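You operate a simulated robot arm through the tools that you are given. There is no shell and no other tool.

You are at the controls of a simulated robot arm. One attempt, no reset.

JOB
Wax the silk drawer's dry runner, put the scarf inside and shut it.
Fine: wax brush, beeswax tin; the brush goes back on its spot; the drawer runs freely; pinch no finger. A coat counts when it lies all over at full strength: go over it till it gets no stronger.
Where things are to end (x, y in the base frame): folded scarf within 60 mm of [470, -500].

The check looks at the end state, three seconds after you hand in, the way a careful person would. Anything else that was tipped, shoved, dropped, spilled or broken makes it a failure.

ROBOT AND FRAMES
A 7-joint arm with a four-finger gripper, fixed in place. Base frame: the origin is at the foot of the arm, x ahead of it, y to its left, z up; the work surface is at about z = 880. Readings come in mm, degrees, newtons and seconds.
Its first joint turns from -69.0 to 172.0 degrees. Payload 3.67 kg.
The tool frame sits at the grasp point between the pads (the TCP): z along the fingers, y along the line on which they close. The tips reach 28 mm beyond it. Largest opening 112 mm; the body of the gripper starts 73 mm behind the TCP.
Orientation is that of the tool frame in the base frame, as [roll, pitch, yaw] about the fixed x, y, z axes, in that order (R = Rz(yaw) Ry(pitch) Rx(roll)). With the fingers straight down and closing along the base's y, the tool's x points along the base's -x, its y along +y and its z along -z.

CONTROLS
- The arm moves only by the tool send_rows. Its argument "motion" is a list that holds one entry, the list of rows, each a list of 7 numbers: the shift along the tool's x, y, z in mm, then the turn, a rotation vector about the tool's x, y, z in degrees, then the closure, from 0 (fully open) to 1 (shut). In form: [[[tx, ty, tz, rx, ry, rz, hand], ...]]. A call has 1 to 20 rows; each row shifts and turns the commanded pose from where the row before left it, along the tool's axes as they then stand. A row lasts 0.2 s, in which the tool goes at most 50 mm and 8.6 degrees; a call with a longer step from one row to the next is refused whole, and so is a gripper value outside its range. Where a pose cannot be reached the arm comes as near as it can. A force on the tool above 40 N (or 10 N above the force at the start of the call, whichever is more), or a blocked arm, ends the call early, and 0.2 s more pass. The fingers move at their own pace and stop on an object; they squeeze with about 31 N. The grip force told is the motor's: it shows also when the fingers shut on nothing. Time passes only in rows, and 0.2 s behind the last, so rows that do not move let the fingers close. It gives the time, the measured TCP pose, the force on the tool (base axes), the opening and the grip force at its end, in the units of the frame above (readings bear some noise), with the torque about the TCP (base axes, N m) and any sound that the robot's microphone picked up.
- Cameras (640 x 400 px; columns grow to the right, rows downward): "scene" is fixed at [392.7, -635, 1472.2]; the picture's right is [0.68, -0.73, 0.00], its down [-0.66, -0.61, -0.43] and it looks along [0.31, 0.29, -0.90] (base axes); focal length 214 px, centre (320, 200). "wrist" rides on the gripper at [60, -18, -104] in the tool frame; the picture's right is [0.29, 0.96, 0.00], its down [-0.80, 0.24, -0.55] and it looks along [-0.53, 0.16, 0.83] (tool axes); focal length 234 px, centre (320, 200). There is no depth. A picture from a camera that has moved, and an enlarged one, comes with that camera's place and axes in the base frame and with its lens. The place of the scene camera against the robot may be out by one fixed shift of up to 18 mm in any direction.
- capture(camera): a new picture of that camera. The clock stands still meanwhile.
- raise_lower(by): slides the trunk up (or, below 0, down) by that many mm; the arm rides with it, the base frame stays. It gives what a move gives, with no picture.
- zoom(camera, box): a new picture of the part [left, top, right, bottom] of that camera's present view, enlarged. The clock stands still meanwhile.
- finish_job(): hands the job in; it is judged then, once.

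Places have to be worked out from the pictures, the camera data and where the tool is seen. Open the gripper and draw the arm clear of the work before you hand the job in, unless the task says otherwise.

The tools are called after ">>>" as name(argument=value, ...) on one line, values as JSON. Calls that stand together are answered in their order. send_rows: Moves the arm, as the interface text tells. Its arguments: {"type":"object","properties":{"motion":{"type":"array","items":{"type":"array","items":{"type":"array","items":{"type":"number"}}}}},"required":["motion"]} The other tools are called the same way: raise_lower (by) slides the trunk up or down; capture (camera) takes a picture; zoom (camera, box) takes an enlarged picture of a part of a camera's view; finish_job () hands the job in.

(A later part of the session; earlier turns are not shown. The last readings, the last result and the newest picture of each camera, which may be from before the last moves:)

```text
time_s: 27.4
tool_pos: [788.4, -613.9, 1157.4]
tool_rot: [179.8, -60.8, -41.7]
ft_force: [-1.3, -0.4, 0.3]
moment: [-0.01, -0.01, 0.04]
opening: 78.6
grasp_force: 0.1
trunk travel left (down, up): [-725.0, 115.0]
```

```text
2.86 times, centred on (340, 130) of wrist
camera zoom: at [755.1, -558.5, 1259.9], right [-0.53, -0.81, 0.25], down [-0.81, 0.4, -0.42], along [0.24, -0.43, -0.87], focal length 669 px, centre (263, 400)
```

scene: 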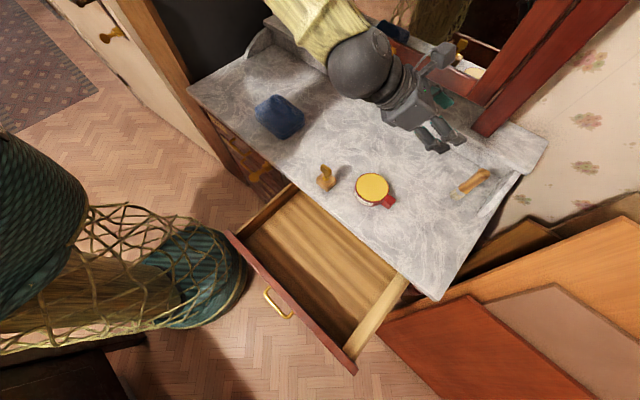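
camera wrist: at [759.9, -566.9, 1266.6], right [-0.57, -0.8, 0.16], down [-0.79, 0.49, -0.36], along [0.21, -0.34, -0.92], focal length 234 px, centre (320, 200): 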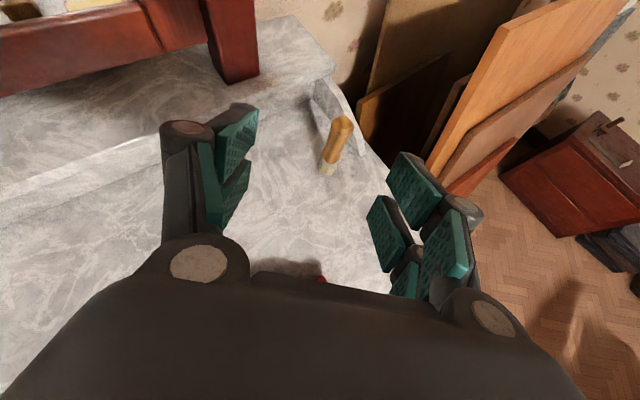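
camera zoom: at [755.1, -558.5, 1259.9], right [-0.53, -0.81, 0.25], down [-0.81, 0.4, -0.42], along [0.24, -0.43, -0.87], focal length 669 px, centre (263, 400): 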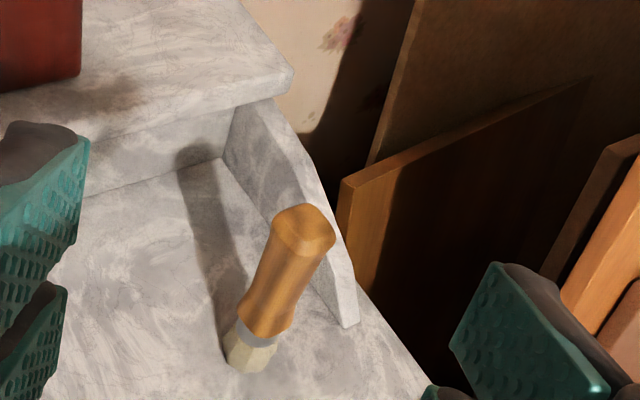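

Orientation is now clean at 61° tilt with the closing axis level. The brush stands at about (894, −752), handle from z ≈ 915 to 1012 and about 30 mm thick. I'll move to a pre-grasp point 100 mm back along the tool axis.

>>> send_rows(motion=[[[-16.9, 6.6, 28.6, 0, 0, 0, 0.3], [-16.9, 6.6, 28.6, 0, 0, 0, 0.3], [-16.9, 6.6, 28.6, 0, 0, 0, 0.3], [-16.9, 6.6, 28.6, 0, 0, 0, 0.3], [-16.9, 6.6, 28.6, 0, 0, 0, 0.3], [0, 0, 0, 0, 0, 0, 0.3]]])

>>> capture(camera="wrist")

>>> capture(camera="scene")

```text
time_s: 28.8
tool_pos: [832.7, -691.8, 1015.1]
tool_rot: [179.8, -60.8, -41.6]
ft_force: [0.5, 0.3, 0.3]
moment: [-0.03, 0.0, -0.01]
opening: 78.5
grasp_force: 0.2
trunk travel left (down, up): [-725.0, 115.0]
```

```text
taken
camera wrist: at [797.8, -636.7, 1117.1], right [-0.53, -0.81, 0.25], down [-0.81, 0.4, -0.43], along [0.24, -0.43, -0.87], focal length 234 px, centre (320, 200)
```

wrist: 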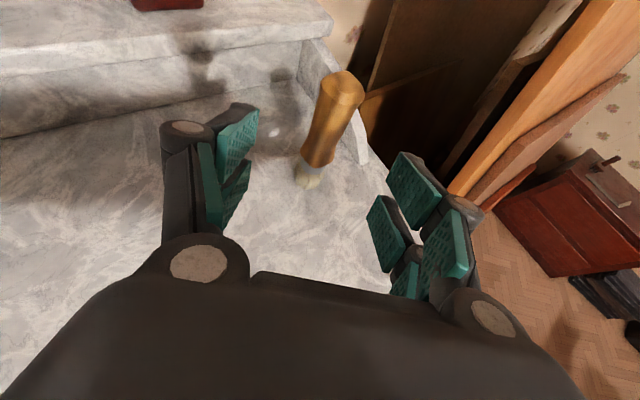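

```text
taken
```

scene: 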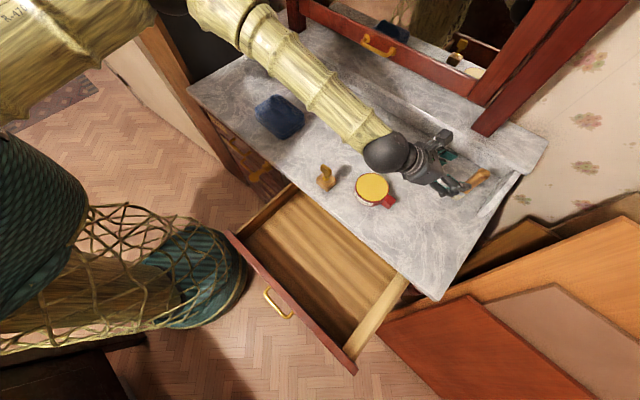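

The arm reaches this with ease. An enlarged view will let me line up the handle precisely.

>>> zoom(camera="wrist", box=[270, 50, 390, 200])

>>> zoom(camera="scene", box=[420, 140, 520, 220])

```text
2.67 times, centred on (330, 125) of wrist
camera zoom: at [797.8, -636.7, 1117.1], right [-0.53, -0.81, 0.25], down [-0.81, 0.4, -0.43], along [0.24, -0.43, -0.87], focal length 624 px, centre (293, 400)
```

zoom: 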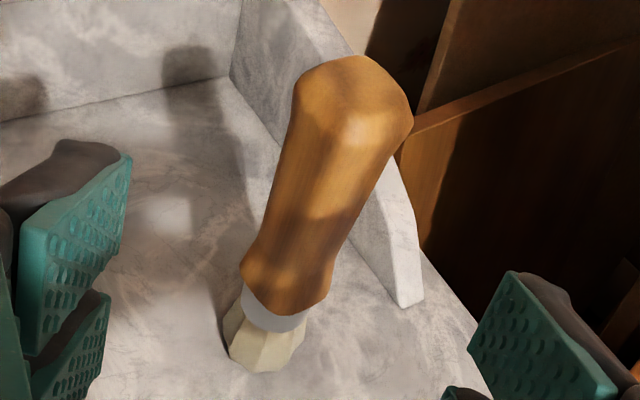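

```text
5.00 times, centred on (470, 180) of scene
camera zoom: at [392.7, -635.0, 1472.2], right [0.68, -0.73, 0.0], down [-0.66, -0.61, -0.43], along [0.31, 0.29, -0.9], focal length 1072 px, centre (-430, 300)
```

zoom: 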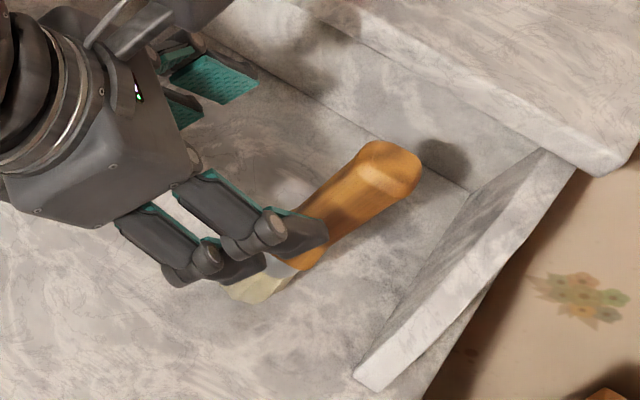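

The handle axis is at about (893.5, −754), so I need 6 mm of side correction and about 100 mm along the tool axis. I'll slide in and look before closing.

>>> send_rows(motion=[[[-1.4, 6.1, 20, 0, 0, 0, 0.3], [0, 0, 25, 0, 0, 0, 0.3], [0, 0, 25, 0, 0, 0, 0.3], [0, 0, 18, 0, 0, 0, 0.3], [0, 0, 12, 0, 0, 0, 0.3], [0, 0, 0, 0, 0, 0, 0.3]]])

>>> capture(camera="wrist")

>>> zoom(camera="scene", box=[420, 140, 520, 220])

```text
time_s: 30.2
tool_pos: [891.4, -754.1, 965.4]
tool_rot: [179.7, -60.7, -41.5]
ft_force: [-0.4, 0.0, 0.1]
moment: [0.04, 0.03, 0.0]
opening: 78.5
grasp_force: 0.1
trunk travel left (down, up): [-725.0, 115.0]
```

```text
taken
camera wrist: at [857.8, -699.6, 1067.3], right [-0.53, -0.81, 0.25], down [-0.81, 0.4, -0.42], along [0.24, -0.43, -0.87], focal length 234 px, centre (320, 200)
```

wrist: 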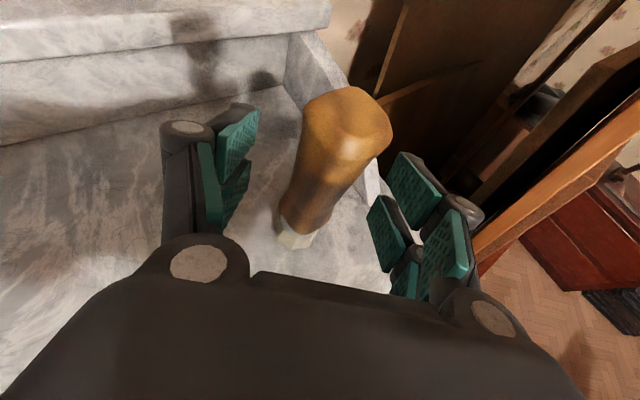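

```text
5.00 times, centred on (470, 180) of scene
camera zoom: at [392.7, -635.0, 1472.2], right [0.68, -0.73, 0.0], down [-0.66, -0.61, -0.43], along [0.31, 0.29, -0.9], focal length 1072 px, centre (-430, 300)
```

zoom: 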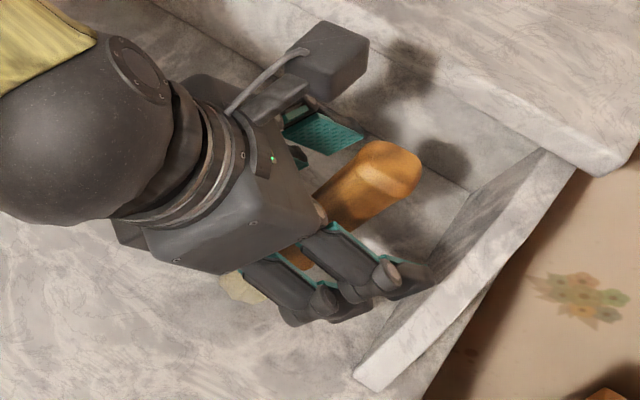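

The handle sits between the pads at the TCP. Closing now.

>>> send_rows(motion=[[[0, 0, 0, 0, 0, 0, 0.5], [0, 0, 0, 0, 0, 0, 0.65], [0, 0, 0, 0, 0, 0, 0.8], [0, 0, 0, 0, 0, 0, 1], [0, 0, 0, 0, 0, 0, 1], [0, 0, 0, 0, 0, 0, 1]]])

>>> capture(camera="wrist")

>>> zoom(camera="scene", box=[420, 140, 520, 220])

```text
time_s: 31.6
tool_pos: [892.0, -755.4, 963.6]
tool_rot: [179.9, -60.6, -41.6]
ft_force: [-0.1, -0.5, 0.5]
moment: [0.03, 0.0, 0.0]
opening: 36.0
grasp_force: 30.5
trunk travel left (down, up): [-725.0, 115.0]
```

```text
taken
camera wrist: at [857.8, -699.8, 1067.2], right [-0.53, -0.81, 0.25], down [-0.81, 0.4, -0.42], along [0.24, -0.43, -0.87], focal length 234 px, centre (320, 200)
```

wrist: 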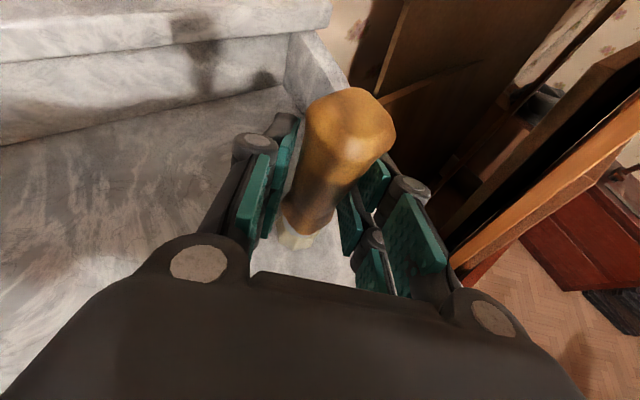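

```text
5.00 times, centred on (470, 180) of scene
camera zoom: at [392.7, -635.0, 1472.2], right [0.68, -0.73, 0.0], down [-0.66, -0.61, -0.43], along [0.31, 0.29, -0.9], focal length 1072 px, centre (-430, 300)
```

zoom: 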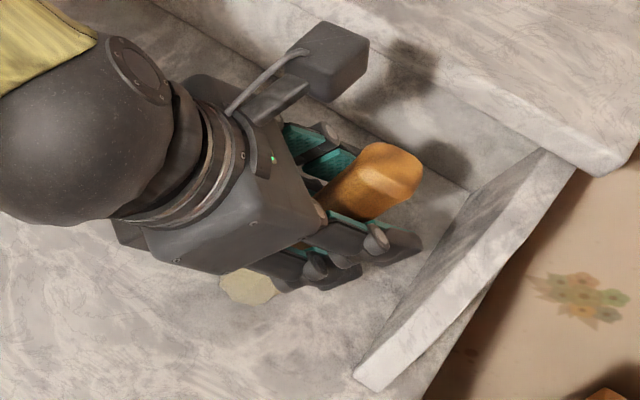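

Gripped at 36 mm. I'll lift straight up gently and check how it hangs.

>>> send_rows(motion=[[[4.4, 0, -2.4, 0, 0, 0, 1], [8.7, 0, -4.9, 0, 0, 0, 1], [17.5, 0, -9.8, 0, 0, 0, 1], [26.2, 0, -14.6, 0, 0, 0, 1], [26.2, 0, -14.6, 0, 0, 0, 1], [0, 0, 0, 0, 0, 0, 1]]])

>>> capture(camera="wrist")

>>> zoom(camera="scene", box=[400, 120, 520, 220])

```text
time_s: 33.0
tool_pos: [891.0, -755.1, 1058.4]
tool_rot: [179.7, -60.7, -41.6]
ft_force: [-0.3, -0.7, -0.8]
moment: [0.01, 0.01, -0.02]
opening: 36.1
grasp_force: 31.1
trunk travel left (down, up): [-725.0, 115.0]
```

```text
taken
camera wrist: at [857.8, -701.9, 1162.0], right [-0.53, -0.81, 0.25], down [-0.81, 0.4, -0.42], along [0.24, -0.43, -0.87], focal length 234 px, centre (320, 200)
```

wrist: 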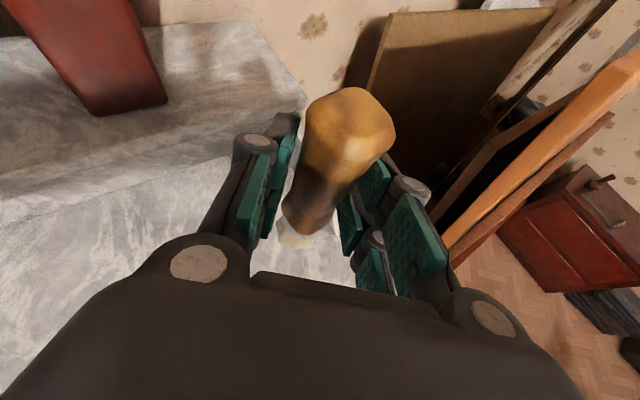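

```text
4.00 times, centred on (460, 170) of scene
camera zoom: at [392.7, -635.0, 1472.2], right [0.68, -0.73, 0.0], down [-0.66, -0.61, -0.43], along [0.31, 0.29, -0.9], focal length 858 px, centre (-240, 320)
```

zoom: 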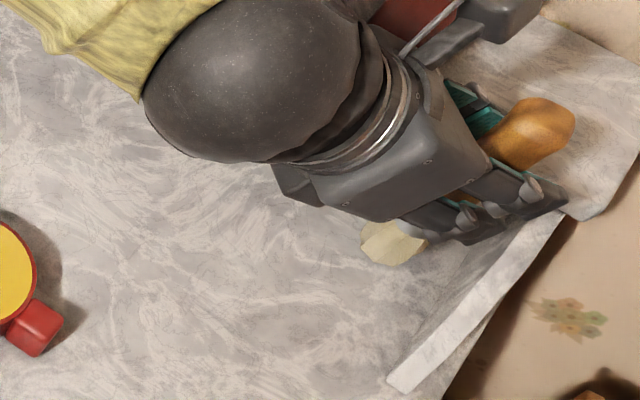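

The brush is held firmly and vertical; its bristle end is about 84 mm below the TCP. I'll carry it level to above the beeswax tin at about (723, −554).

>>> send_rows(motion=[[[-18.06, -5.54, -32.3, 0, 0, 0, 1], [-18.06, -5.54, -32.3, 0, 0, 0, 1], [-18.06, -5.54, -32.3, 0, 0, 0, 1], [-18.06, -5.54, -32.3, 0, 0, 0, 1], [-18.06, -5.54, -32.3, 0, 0, 0, 1], [-18.06, -5.54, -32.3, 0, 0, 0, 1], [-18.06, -5.54, -32.3, 0, 0, 0, 1], [0, 0, 0, 0, 0, 0, 1]]])

>>> capture(camera="wrist")

>>> zoom(camera="scene", box=[300, 110, 440, 220])

```text
time_s: 34.8
tool_pos: [723.2, -552.0, 1058.6]
tool_rot: [179.7, -60.7, -41.5]
ft_force: [-0.1, -0.6, -0.5]
moment: [-0.01, 0.0, 0.02]
opening: 36.0
grasp_force: 30.8
trunk travel left (down, up): [-725.0, 115.0]
```

```text
taken
camera wrist: at [689.7, -497.4, 1161.9], right [-0.53, -0.81, 0.25], down [-0.81, 0.4, -0.42], along [0.24, -0.43, -0.87], focal length 234 px, centre (320, 200)
```

wrist: 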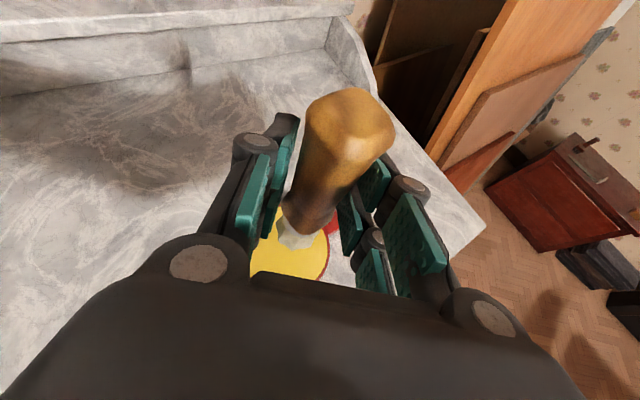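

```text
3.64 times, centred on (370, 165) of scene
camera zoom: at [392.7, -635.0, 1472.2], right [0.68, -0.73, 0.0], down [-0.66, -0.61, -0.43], along [0.31, 0.29, -0.9], focal length 780 px, centre (138, 327)
```

zoom: 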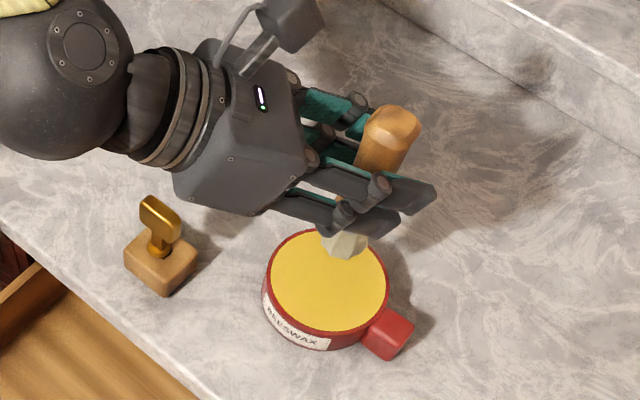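

The brush is over the middle of the wax. I'll lower it to just above the wax and then step down slowly for contact.

>>> send_rows(motion=[[[-13.1, 0, 7.3, 0, 0, 0, 1], [-13.1, 0, 7.3, 0, 0, 0, 1], [-8.7, 0, 4.9, 0, 0, 0, 1], [-4.4, 0, 2.4, 0, 0, 0, 1], [0, 0, 0, 0, 0, 0, 1]]])

>>> zoom(camera="wrist", box=[220, 180, 380, 290])

>>> zoom(camera="scene", box=[330, 140, 420, 215])

```text
time_s: 36.0
tool_pos: [723.3, -552.1, 1015.0]
tool_rot: [179.7, -60.8, -41.6]
ft_force: [0.1, 0.5, -0.2]
moment: [0.0, -0.02, -0.01]
opening: 36.2
grasp_force: 31.1
trunk travel left (down, up): [-725.0, 115.0]
```

```text
3.64 times, centred on (300, 235) of wrist
camera zoom: at [689.4, -497.8, 1116.7], right [-0.53, -0.81, 0.25], down [-0.81, 0.4, -0.42], along [0.24, -0.43, -0.87], focal length 852 px, centre (393, 73)
```

zoom: 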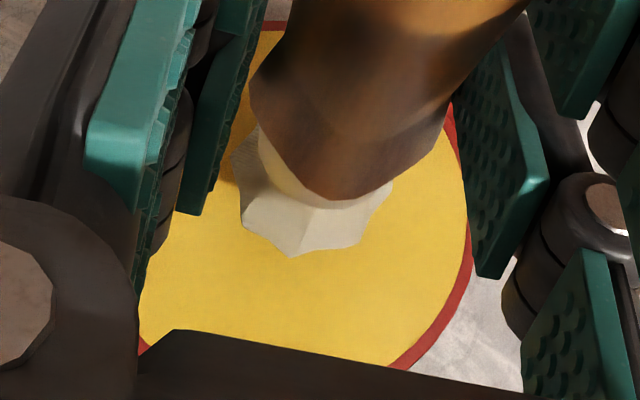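

```text
5.33 times, centred on (375, 178) of scene
camera zoom: at [392.7, -635.0, 1472.2], right [0.68, -0.73, 0.0], down [-0.66, -0.61, -0.43], along [0.31, 0.29, -0.9], focal length 1144 px, centre (27, 320)
```

zoom: 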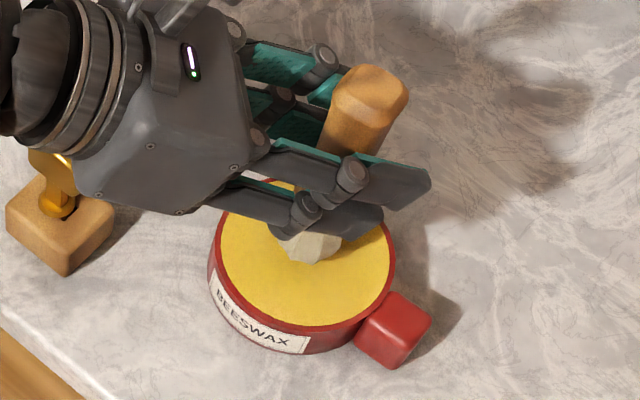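

Bristles are about 10 mm above the wax, well inside the rim. Stepping down 2 mm at a time.

>>> send_rows(motion=[[[-1.75, 0, 0.98, 0, 0, 0, 1], [-1.75, 0, 0.98, 0, 0, 0, 1], [-1.75, 0, 0.98, 0, 0, 0, 1], [-1.75, 0, 0.98, 0, 0, 0, 1], [0, 0, 0, 0, 0, 0, 1]]])

>>> zoom(camera="wrist", box=[220, 180, 380, 290])

```text
time_s: 37.2
tool_pos: [723.0, -552.1, 1005.0]
tool_rot: [179.8, -60.6, -41.6]
ft_force: [0.4, 0.8, -1.1]
moment: [0.0, 0.0, 0.01]
opening: 36.1
grasp_force: 31.3
trunk travel left (down, up): [-725.0, 115.0]
```

```text
3.64 times, centred on (300, 235) of wrist
camera zoom: at [689.5, -498.0, 1108.6], right [-0.53, -0.81, 0.25], down [-0.81, 0.4, -0.42], along [0.24, -0.43, -0.87], focal length 852 px, centre (393, 73)
```

zoom: 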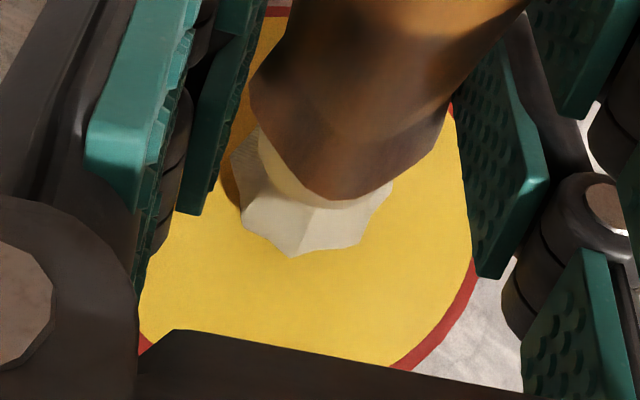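

No contact yet, with bristles at about z 922. Continuing in small steps.

>>> send_rows(motion=[[[-0.87, 0, 0.49, 0, 0, 0, 1], [-0.87, 0, 0.49, 0, 0, 0, 1], [-0.87, 0, 0.49, 0, 0, 0, 1], [-0.87, 0, 0.49, 0, 0, 0, 1], [0, 0, 0, 0, 0, 0, 1]]])

>>> zoom(camera="wrist", box=[220, 180, 380, 290])

```text
time_s: 38.4
tool_pos: [723.1, -552.2, 1002.0]
tool_rot: [179.7, -60.7, -41.6]
ft_force: [0.1, -0.6, 0.4]
moment: [-0.01, 0.01, -0.01]
opening: 36.0
grasp_force: 31.1
trunk travel left (down, up): [-725.0, 115.0]
```

```text
3.64 times, centred on (300, 235) of wrist
camera zoom: at [690.0, -498.2, 1104.3], right [-0.53, -0.81, 0.25], down [-0.81, 0.4, -0.42], along [0.24, -0.43, -0.87], focal length 852 px, centre (393, 73)
```

zoom: 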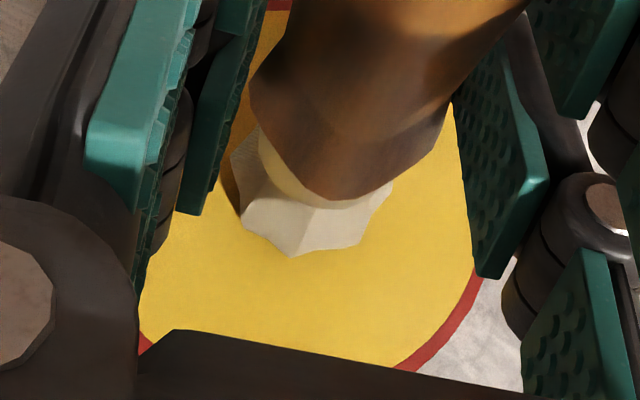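

Still free; continuing down in 1 mm steps and watching the force.

>>> send_rows(motion=[[[-0.87, 0, 0.49, 0, 0, 0, 1], [-0.87, 0, 0.49, 0, 0, 0, 1], [-0.87, 0, 0.49, 0, 0, 0, 1], [-0.87, 0, 0.49, 0, 0, 0, 1], [0, 0, 0, 0, 0, 0, 1]]])

>>> zoom(camera="wrist", box=[220, 180, 380, 290])

>>> zoom(camera="scene", box=[330, 140, 420, 215])

```text
time_s: 39.6
tool_pos: [724.1, -553.0, 999.2]
tool_rot: [179.8, -60.8, -41.7]
ft_force: [-0.6, 0.3, 4.2]
moment: [0.02, 0.0, -0.03]
opening: 36.0
grasp_force: 30.9
trunk travel left (down, up): [-725.0, 115.0]
```

```text
3.64 times, centred on (300, 235) of wrist
camera zoom: at [690.0, -498.2, 1101.2], right [-0.53, -0.81, 0.25], down [-0.81, 0.4, -0.42], along [0.24, -0.43, -0.87], focal length 852 px, centre (393, 73)
```

zoom: 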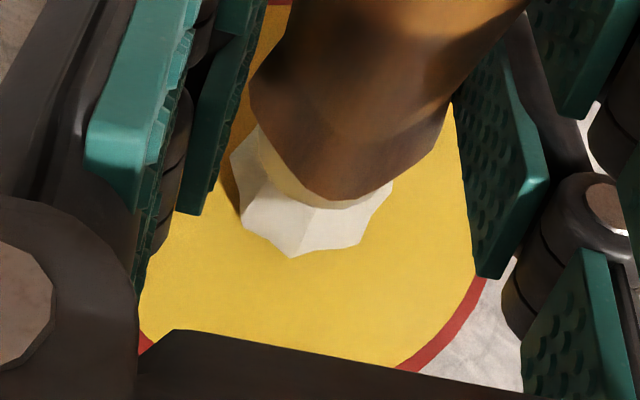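

```text
5.33 times, centred on (375, 178) of scene
camera zoom: at [392.7, -635.0, 1472.2], right [0.68, -0.73, 0.0], down [-0.66, -0.61, -0.43], along [0.31, 0.29, -0.9], focal length 1144 px, centre (27, 320)
```

zoom: 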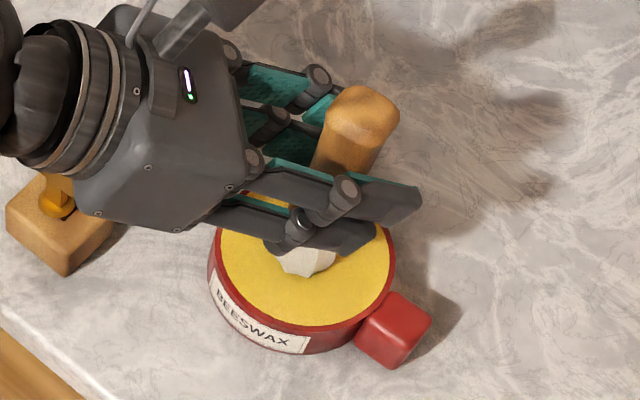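

Contact at 4 N (TCP z ≈ 999), and the bristles already look changed in colour. I'll make a small, light sideways swirl to load the brush, then lift.

>>> send_rows(motion=[[[0, 3, 0, 0, 0, 0, 1], [0, 3, 0, 0, 0, 0, 1], [0, -3, 0, 0, 0, 0, 1], [0, -3, 0, 0, 0, 0, 1], [0, -3, 0, 0, 0, 0, 1], [0, -3, 0, 0, 0, 0, 1], [0, 3, 0, 0, 0, 0, 1], [0, 3, 0, 0, 0, 0, 1], [0, 0, 0, 0, 0, 0, 1], [0, 0, 0, 0, 0, 0, 1]]])

>>> zoom(camera="wrist", box=[220, 180, 380, 290])

>>> zoom(camera="scene", box=[330, 140, 420, 215])

```text
time_s: 41.8
tool_pos: [722.6, -551.4, 999.7]
tool_rot: [179.7, -60.8, -41.6]
ft_force: [2.9, 4.2, 10.6]
moment: [0.29, -0.26, -0.01]
opening: 36.2
grasp_force: 31.3
trunk travel left (down, up): [-725.0, 115.0]
```

```text
3.64 times, centred on (300, 235) of wrist
camera zoom: at [689.1, -497.3, 1100.9], right [-0.53, -0.81, 0.25], down [-0.81, 0.4, -0.43], along [0.24, -0.43, -0.87], focal length 852 px, centre (393, 73)
```

zoom: 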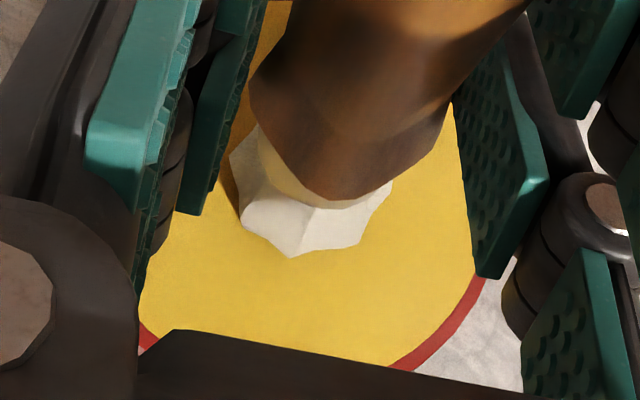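

```text
5.33 times, centred on (375, 178) of scene
camera zoom: at [392.7, -635.0, 1472.2], right [0.68, -0.73, 0.0], down [-0.66, -0.61, -0.43], along [0.31, 0.29, -0.9], focal length 1144 px, centre (27, 320)
```

zoom: 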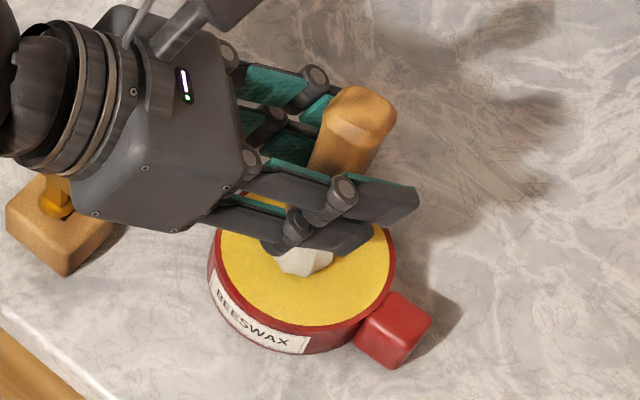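

The tin hasn't moved, and the bristles look paler. I'll lift the brush off and compare.

>>> send_rows(motion=[[[4.4, 0, -2.4, 0, 0, 0, 1], [13.1, 0, -7.3, 0, 0, 0, 1], [17.5, 0, -9.8, 0, 0, 0, 1], [17.5, 0, -9.8, 0, 0, 0, 1], [0, 0, 0, 0, 0, 0, 1]]])

>>> zoom(camera="wrist", box=[220, 180, 380, 290])

>>> zoom(camera="scene", box=[330, 120, 430, 215])

```text
time_s: 43.0
tool_pos: [724.7, -552.1, 1056.6]
tool_rot: [179.7, -60.7, -41.6]
ft_force: [0.2, -0.1, 0.3]
moment: [0.01, 0.0, 0.01]
opening: 36.1
grasp_force: 31.3
trunk travel left (down, up): [-725.0, 115.0]
```

```text
3.64 times, centred on (300, 235) of wrist
camera zoom: at [690.6, -497.9, 1159.1], right [-0.53, -0.81, 0.25], down [-0.81, 0.4, -0.42], along [0.24, -0.43, -0.87], focal length 852 px, centre (393, 73)
```

zoom: 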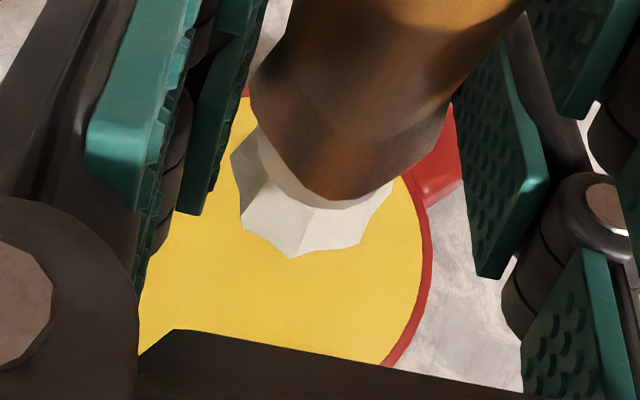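

```text
4.21 times, centred on (380, 168) of scene
camera zoom: at [392.7, -635.0, 1472.2], right [0.68, -0.73, 0.0], down [-0.66, -0.61, -0.43], along [0.31, 0.29, -0.9], focal length 903 px, centre (67, 337)
```

zoom: 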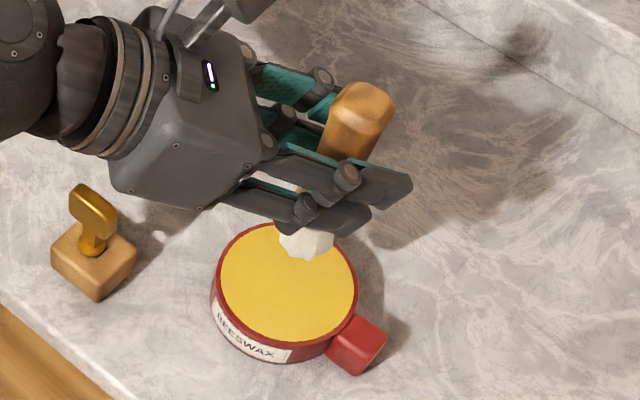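

The bristles turned from khaki to white, so the brush is loaded. I'll turn the tool toward −y, keeping the brush vertical, and carry it over the runner.

>>> send_rows(motion=[[[-6.55, 0, 3.66, 0, 0, 0, 1], [6.55, 0, -3.66, 0, 0, 0, 1], [0, 0, 0, -6.55, 0, 3.66, 1], [0, 0, 0, -6.55, 0, 3.66, 1], [0, 0, 0, -6.55, 0, 3.66, 1], [0, 0, 0, -6.55, 0, 3.66, 1], [4.18, 35.2, 16.6, 0, 0, 0, 1], [4.18, 35.2, 16.6, 0, 0, 0, 1], [4.18, 35.2, 16.6, 0, 0, 0, 1], [4.18, 35.2, 16.6, 0, 0, 0, 1], [4.18, 35.2, 16.6, 0, 0, 0, 1], [4.18, 35.2, 16.6, 0, 0, 0, 1], [4.18, 35.2, 16.6, 0, 0, 0, 1], [4.18, 35.2, 16.6, 0, 0, 0, 1], [4.18, 35.2, 16.6, 0, 0, 0, 1], [0, 0, 0, 0, 0, 0, 1]]])

>>> capture(camera="wrist")

>>> capture(camera="scene")

```text
time_s: 46.4
tool_pos: [464.3, -800.4, 1015.9]
tool_rot: [179.7, -60.9, -71.5]
ft_force: [-0.2, 0.3, 0.0]
moment: [-0.04, 0.05, 0.0]
opening: 36.5
grasp_force: 31.1
out of reach, approached as far as the arm can: row 6
trunk travel left (down, up): [-725.0, 115.0]
```

```text
taken
camera wrist: at [461.3, -736.0, 1118.4], right [-0.87, -0.43, 0.25], down [-0.5, 0.75, -0.43], along [-0.01, -0.5, -0.87], focal length 234 px, centre (320, 200)
```

wrist: 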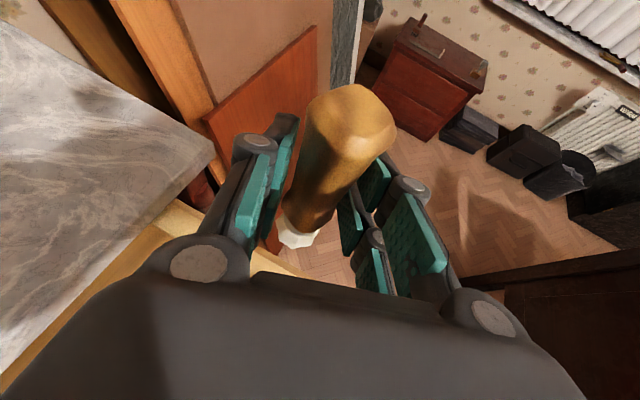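

```text
taken
```

scene: 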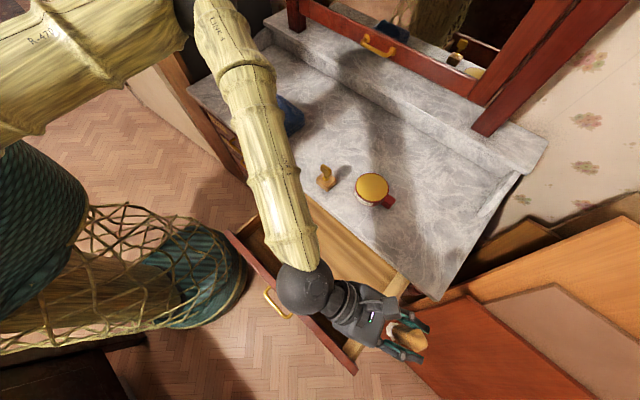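

The brush is now above the runner area. I'll enlarge to see where the slab lies under it.

>>> zoom(camera="wrist", box=[140, 180, 380, 320])

>>> zoom(camera="scene", box=[320, 250, 440, 380])

```text
2.67 times, centred on (260, 250) of wrist
camera zoom: at [461.3, -736.0, 1118.4], right [-0.87, -0.43, 0.25], down [-0.5, 0.75, -0.43], along [-0.01, -0.5, -0.87], focal length 624 px, centre (480, 67)
```

zoom: 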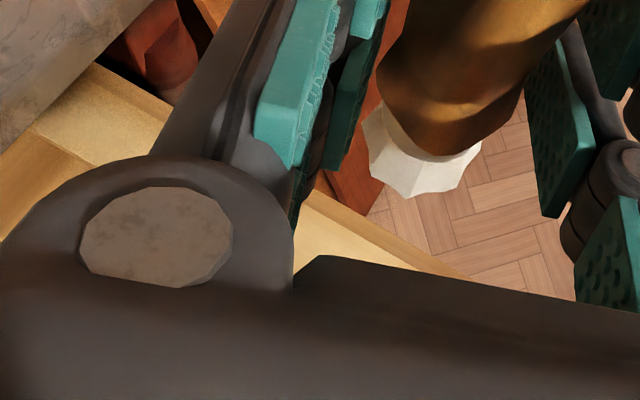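

```text
3.08 times, centred on (380, 315) of scene
camera zoom: at [392.7, -635.0, 1472.2], right [0.68, -0.73, 0.0], down [-0.66, -0.61, -0.43], along [0.31, 0.29, -0.9], focal length 660 px, centre (135, -154)
```

zoom: 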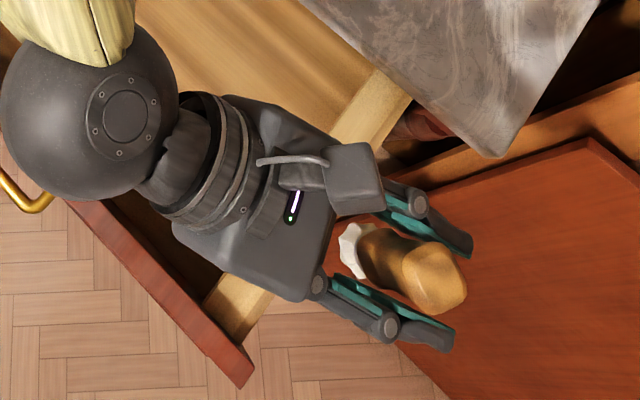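

From three views the slab's top comes out at z ≈ 814, y −763 to −807 (centre −785), x 357 to the marble edge at 591. I'll centre over it and lower to about 18 mm above.

>>> send_rows(motion=[[[-23.4, -2.6, 9.35, 0, 0, 0, 1], [-23.4, -2.6, 9.35, 0, 0, 0, 1], [-23.4, -2.6, 9.35, 0, 0, 0, 1], [-23.4, -2.6, 9.35, 0, 0, 0, 1], [0, 0, 0, 0, 0, 0, 1]]])

>>> capture(camera="wrist")

>>> zoom(camera="scene", box=[320, 250, 440, 380])

```text
time_s: 47.6
tool_pos: [468.4, -784.8, 917.2]
tool_rot: [179.7, -60.9, -71.6]
ft_force: [0.0, 0.3, -1.4]
moment: [-0.01, -0.01, 0.01]
opening: 36.0
grasp_force: 31.0
trunk travel left (down, up): [-725.0, 115.0]
```

```text
taken
camera wrist: at [465.5, -720.9, 1019.2], right [-0.87, -0.43, 0.25], down [-0.5, 0.75, -0.43], along [-0.01, -0.5, -0.87], focal length 234 px, centre (320, 200)
```

wrist: 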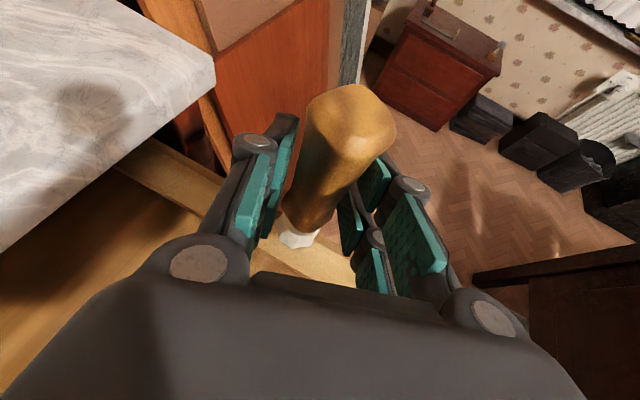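

```text
3.08 times, centred on (380, 315) of scene
camera zoom: at [392.7, -635.0, 1472.2], right [0.68, -0.73, 0.0], down [-0.66, -0.61, -0.43], along [0.31, 0.29, -0.9], focal length 660 px, centre (135, -154)
```

zoom: 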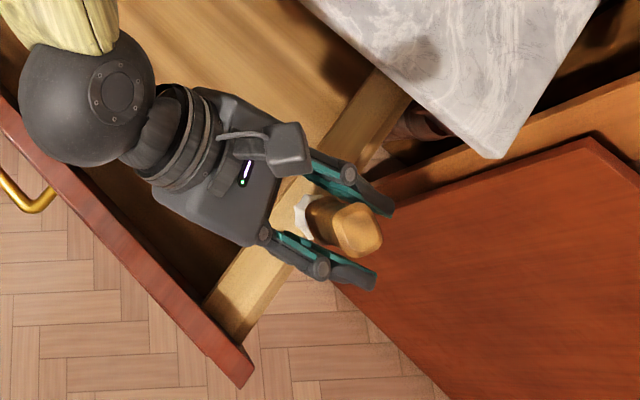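

>>> zoom(camera="wrist", box=[230, 190, 390, 300])

>>> zoom(camera="scene", box=[350, 270, 420, 330])

```text
3.64 times, centred on (310, 245) of wrist
camera zoom: at [465.5, -720.9, 1019.2], right [-0.87, -0.43, 0.25], down [-0.5, 0.75, -0.43], along [-0.01, -0.5, -0.87], focal length 852 px, centre (356, 36)
```

zoom: 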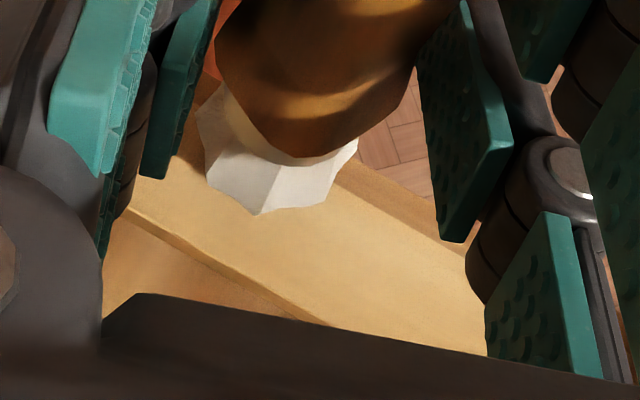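

```text
6.67 times, centred on (385, 300) of scene
camera zoom: at [392.7, -635.0, 1472.2], right [0.68, -0.73, 0.0], down [-0.66, -0.61, -0.43], along [0.31, 0.29, -0.9], focal length 1430 px, centre (-113, -467)
```

zoom: 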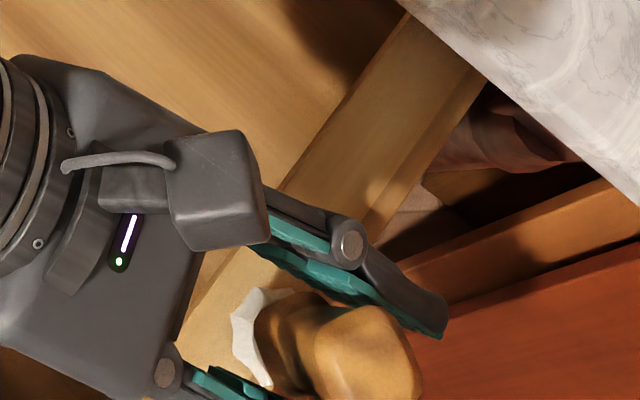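

The bristles hang above the middle of the slab. I'll step down slowly to find contact.

>>> send_rows(motion=[[[-2.6, 0, 1.46, 0, 0, 0, 1], [-2.6, 0, 1.46, 0, 0, 0, 1], [-2.6, 0, 1.46, 0, 0, 0, 1], [-0.87, 0, 0.49, 0, 0, 0, 1], [-0.87, 0, 0.49, 0, 0, 0, 1], [-0.87, 0, 0.49, 0, 0, 0, 1], [0, 0, 0, 0, 0, 0, 1]]])

>>> zoom(camera="wrist", box=[230, 190, 390, 300])

```text
time_s: 49.2
tool_pos: [466.7, -784.4, 902.4]
tool_rot: [179.7, -60.8, -71.6]
ft_force: [-0.1, 0.4, -2.0]
moment: [0.01, 0.0, -0.05]
opening: 36.3
grasp_force: 30.8
trunk travel left (down, up): [-725.0, 115.0]
```

```text
3.64 times, centred on (310, 245) of wrist
camera zoom: at [465.4, -720.2, 1005.4], right [-0.87, -0.43, 0.25], down [-0.5, 0.75, -0.42], along [-0.01, -0.49, -0.87], focal length 852 px, centre (356, 36)
```

zoom: 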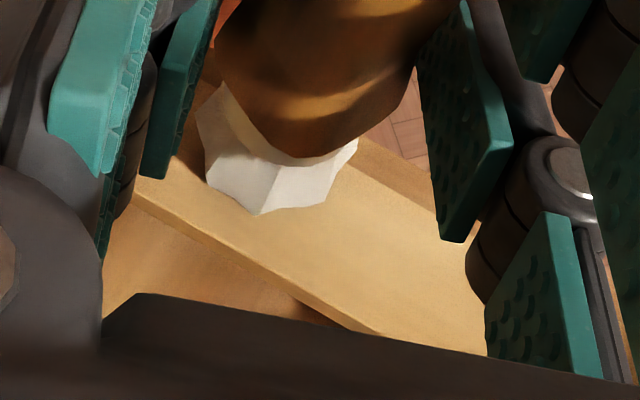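

No contact yet at bristle height of about 819. Continuing in 1 mm steps.

>>> send_rows(motion=[[[-0.87, 0, 0.49, 0, 0, 0, 1], [-0.87, 0, 0.49, 0, 0, 0, 1], [-0.87, 0, 0.49, 0, 0, 0, 1], [-0.87, 0, 0.49, 0, 0, 0, 1], [-0.87, 0, 0.49, 0, 0, 0, 1], [0, 0, 0, 0, 0, 0, 1]]])

>>> zoom(camera="wrist", box=[230, 190, 390, 300])

```text
time_s: 50.6
tool_pos: [468.3, -786.4, 898.8]
tool_rot: [179.8, -60.7, -71.5]
ft_force: [-0.8, -0.6, 4.1]
moment: [-0.04, 0.03, -0.02]
opening: 36.2
grasp_force: 30.6
trunk travel left (down, up): [-725.0, 115.0]
```

```text
3.64 times, centred on (310, 245) of wrist
camera zoom: at [465.6, -720.9, 1001.3], right [-0.87, -0.43, 0.25], down [-0.5, 0.75, -0.43], along [-0.01, -0.5, -0.87], focal length 852 px, centre (356, 36)
```

zoom: 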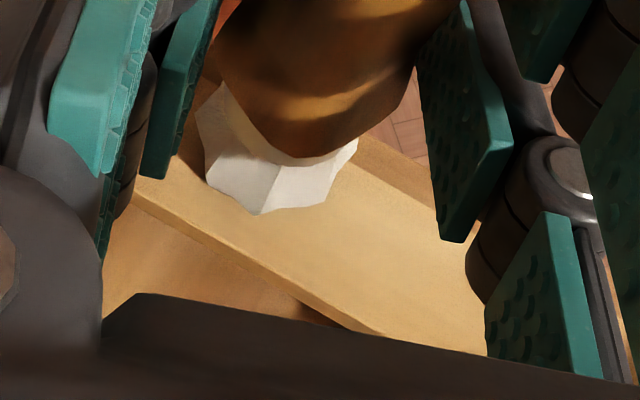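

Contact at 4 N with TCP z ≈ 899, so the slab top is at z ≈ 815. I'll make the first stroke, 64 mm toward the drawer front, and see what the coat looks like.

>>> send_rows(motion=[[[-1.234, 7.586, -2.218, 0, 0, 0, 1], [-1.234, 7.586, -2.218, 0, 0, 0, 1], [-1.234, 7.586, -2.218, 0, 0, 0, 1], [-1.234, 7.586, -2.218, 0, 0, 0, 1], [-1.234, 7.586, -2.218, 0, 0, 0, 1], [-1.234, 7.586, -2.218, 0, 0, 0, 1], [-1.234, 7.586, -2.218, 0, 0, 0, 1], [-1.234, 7.586, -2.218, 0, 0, 0, 1], [0, 0, 0, 0, 0, 0, 1]]])

>>> capture(camera="wrist")

>>> zoom(camera="scene", box=[340, 270, 420, 350])

```text
time_s: 52.6
tool_pos: [404.0, -784.9, 899.2]
tool_rot: [179.6, -60.8, -71.5]
ft_force: [2.0, 0.8, 6.5]
moment: [0.1, -0.16, -0.01]
opening: 36.0
grasp_force: 31.1
trunk travel left (down, up): [-725.0, 115.0]
```

```text
taken
camera wrist: at [401.4, -721.2, 1001.2], right [-0.87, -0.43, 0.25], down [-0.5, 0.75, -0.43], along [-0.01, -0.5, -0.87], focal length 234 px, centre (320, 200)
```

wrist: 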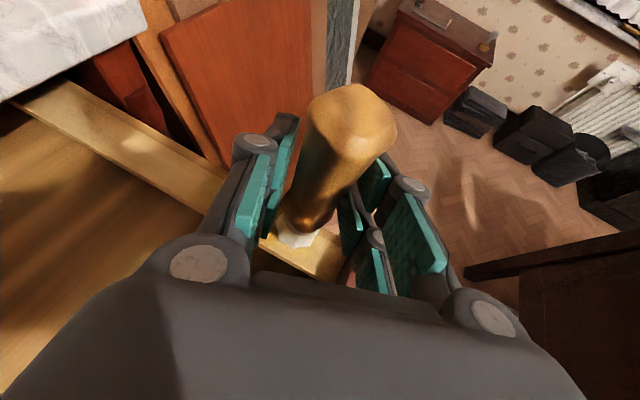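

```text
5.00 times, centred on (380, 310) of scene
camera zoom: at [392.7, -635.0, 1472.2], right [0.68, -0.73, 0.0], down [-0.66, -0.61, -0.43], along [0.31, 0.29, -0.9], focal length 1072 px, centre (20, -350)
```

zoom: 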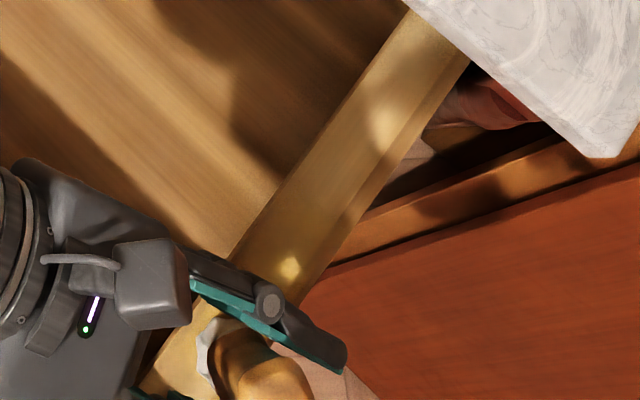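

The stroke went smoothly at 6.5 N. I'll zoom in to see what trace it leaves.

>>> zoom(camera="wrist", box=[10, 70, 250, 220])

>>> zoom(camera="scene", box=[360, 265, 420, 320])

>>> zoom(camera="wrist", box=[230, 190, 390, 300])

```text
2.67 times, centred on (130, 145) of wrist
camera zoom: at [401.4, -721.2, 1001.2], right [-0.87, -0.43, 0.25], down [-0.5, 0.75, -0.43], along [-0.01, -0.5, -0.87], focal length 624 px, centre (827, 347)
```

zoom: 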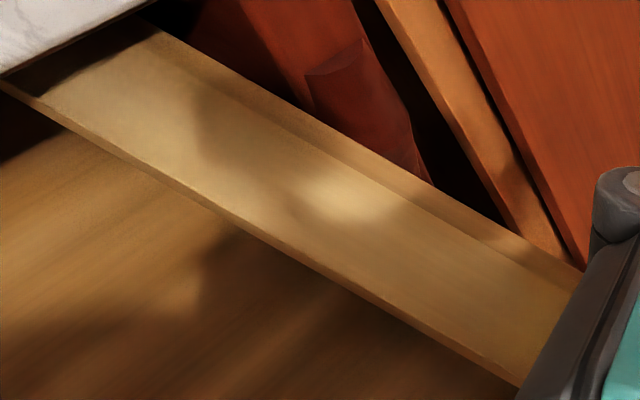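

```text
7.27 times, centred on (390, 292) of scene
camera zoom: at [392.7, -635.0, 1472.2], right [0.68, -0.73, 0.0], down [-0.66, -0.61, -0.43], along [0.31, 0.29, -0.9], focal length 1560 px, centre (-189, -473)
```

zoom: 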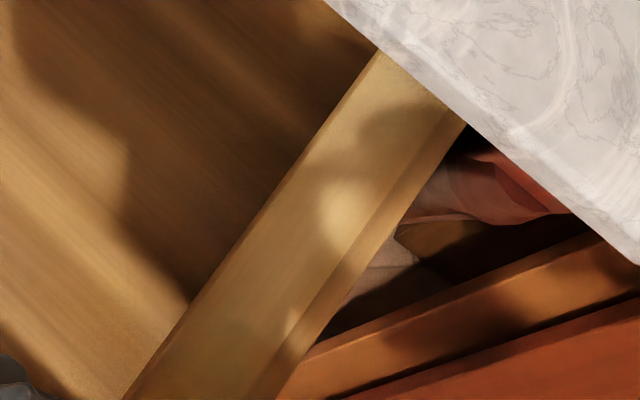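

```text
3.64 times, centred on (310, 245) of wrist
camera zoom: at [401.4, -721.2, 1001.2], right [-0.87, -0.43, 0.25], down [-0.5, 0.75, -0.43], along [-0.01, -0.5, -0.87], focal length 852 px, centre (356, 36)
```

zoom: 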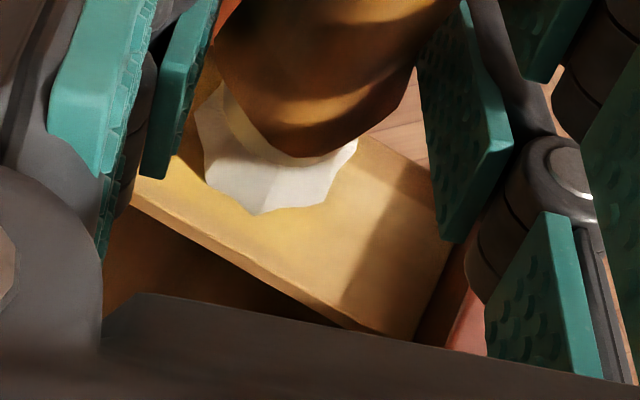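

The coat shows as a faint yellow tint, so it builds up over passes. To keep the fingers off the marble edge later, I'll lift 20 mm and turn the tool so it points slightly back (yaw about −116°).

>>> send_rows(motion=[[[8.7, 0, -4.9, 0, 0, 0, 1], [8.7, 0, -4.9, 0, 0, 0, 1], [0, 0, 0, -6.55, 0, 3.65, 1], [0, 0, 0, -6.55, 0, 3.65, 1], [0, 0, 0, -6.55, 0, 3.65, 1], [0, 0, 0, -6.55, 0, 3.65, 1], [0, 0, 0, -6.55, 0, 3.65, 1], [0, 0, 0, -6.55, 0, 3.65, 1], [0, 0, 0, 0, 0, 0, 1]]])

>>> capture(camera="wrist")

>>> capture(camera="scene")

```text
time_s: 54.6
tool_pos: [403.8, -783.9, 916.8]
tool_rot: [179.7, -60.9, -116.6]
ft_force: [-1.0, -0.2, -0.2]
moment: [0.02, -0.01, 0.0]
opening: 36.4
grasp_force: 30.8
trunk travel left (down, up): [-725.0, 115.0]
```

```text
taken
camera wrist: at [448.2, -737.8, 1020.7], right [-0.92, 0.31, 0.25], down [0.18, 0.89, -0.43], along [-0.36, -0.35, -0.87], focal length 234 px, centre (320, 200)
```

wrist: 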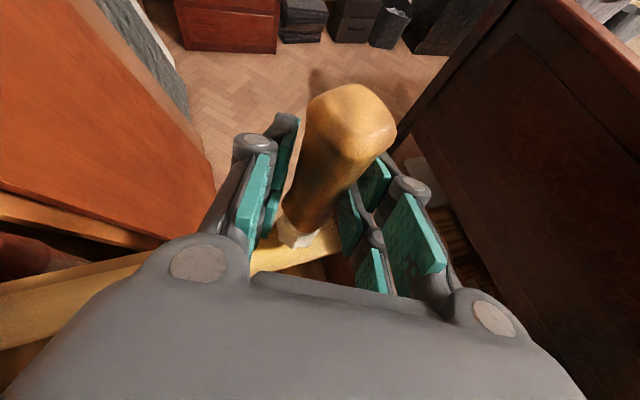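

```text
taken
```

scene: 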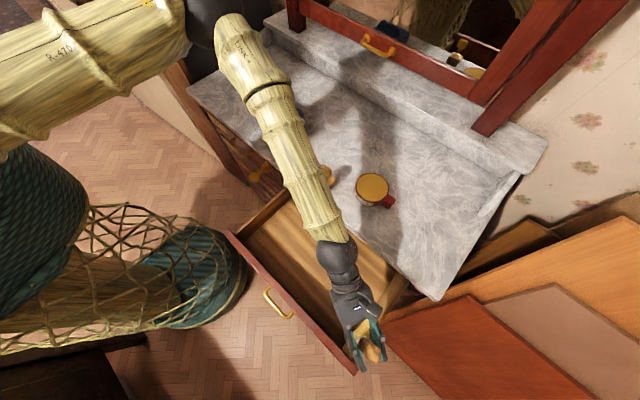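

Clear of everything in this pose. I'll move to the front end (x ≈ 376), lower back into contact and check the force.

>>> send_rows(motion=[[[3.27, 12.3, 5.87, 0, 0, 0, 1], [3.27, 12.3, 5.87, 0, 0, 0, 1], [-3.5, 0, 1.95, 0, 0, 0, 1], [-3.5, 0, 1.95, 0, 0, 0, 1], [-3.5, 0, 1.95, 0, 0, 0, 1], [-1.75, 0, 0.97, 0, 0, 0, 1], [-1.75, 0, 0.97, 0, 0, 0, 1], [-1.31, 0, 0.73, 0, 0, 0, 1], [-0.87, 0, 0.49, 0, 0, 0, 1], [0, 0, 0, 0, 0, 0, 1]]])

>>> zoom(camera="wrist", box=[230, 190, 390, 300])

>>> zoom(camera="scene", box=[330, 270, 420, 375])

```text
time_s: 56.8
tool_pos: [376.9, -786.7, 898.9]
tool_rot: [179.7, -60.8, -116.5]
ft_force: [-0.1, 0.4, -0.7]
moment: [0.0, 0.01, 0.02]
opening: 36.1
grasp_force: 31.1
trunk travel left (down, up): [-725.0, 115.0]
```

```text
3.64 times, centred on (310, 245) of wrist
camera zoom: at [420.3, -738.4, 1001.8], right [-0.92, 0.31, 0.25], down [0.18, 0.89, -0.43], along [-0.36, -0.35, -0.87], focal length 852 px, centre (356, 36)
```

zoom: 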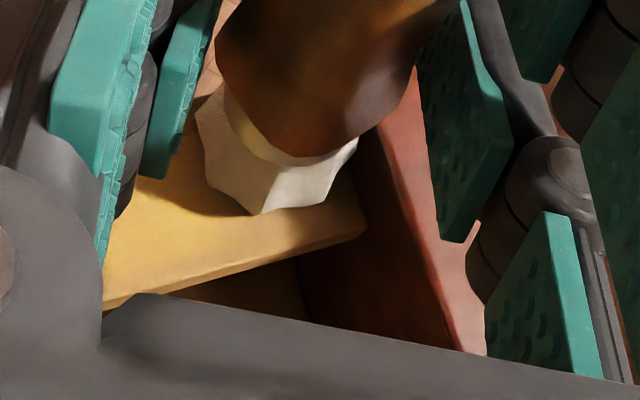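

```text
3.81 times, centred on (375, 322) of scene
camera zoom: at [392.7, -635.0, 1472.2], right [0.68, -0.73, 0.0], down [-0.66, -0.61, -0.43], along [0.31, 0.29, -0.9], focal length 817 px, centre (110, -267)
```

zoom: 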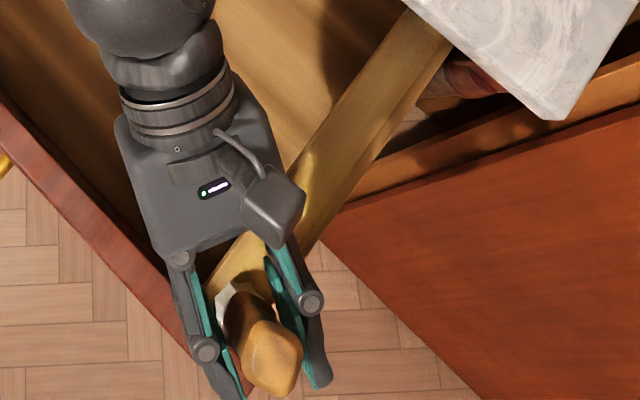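

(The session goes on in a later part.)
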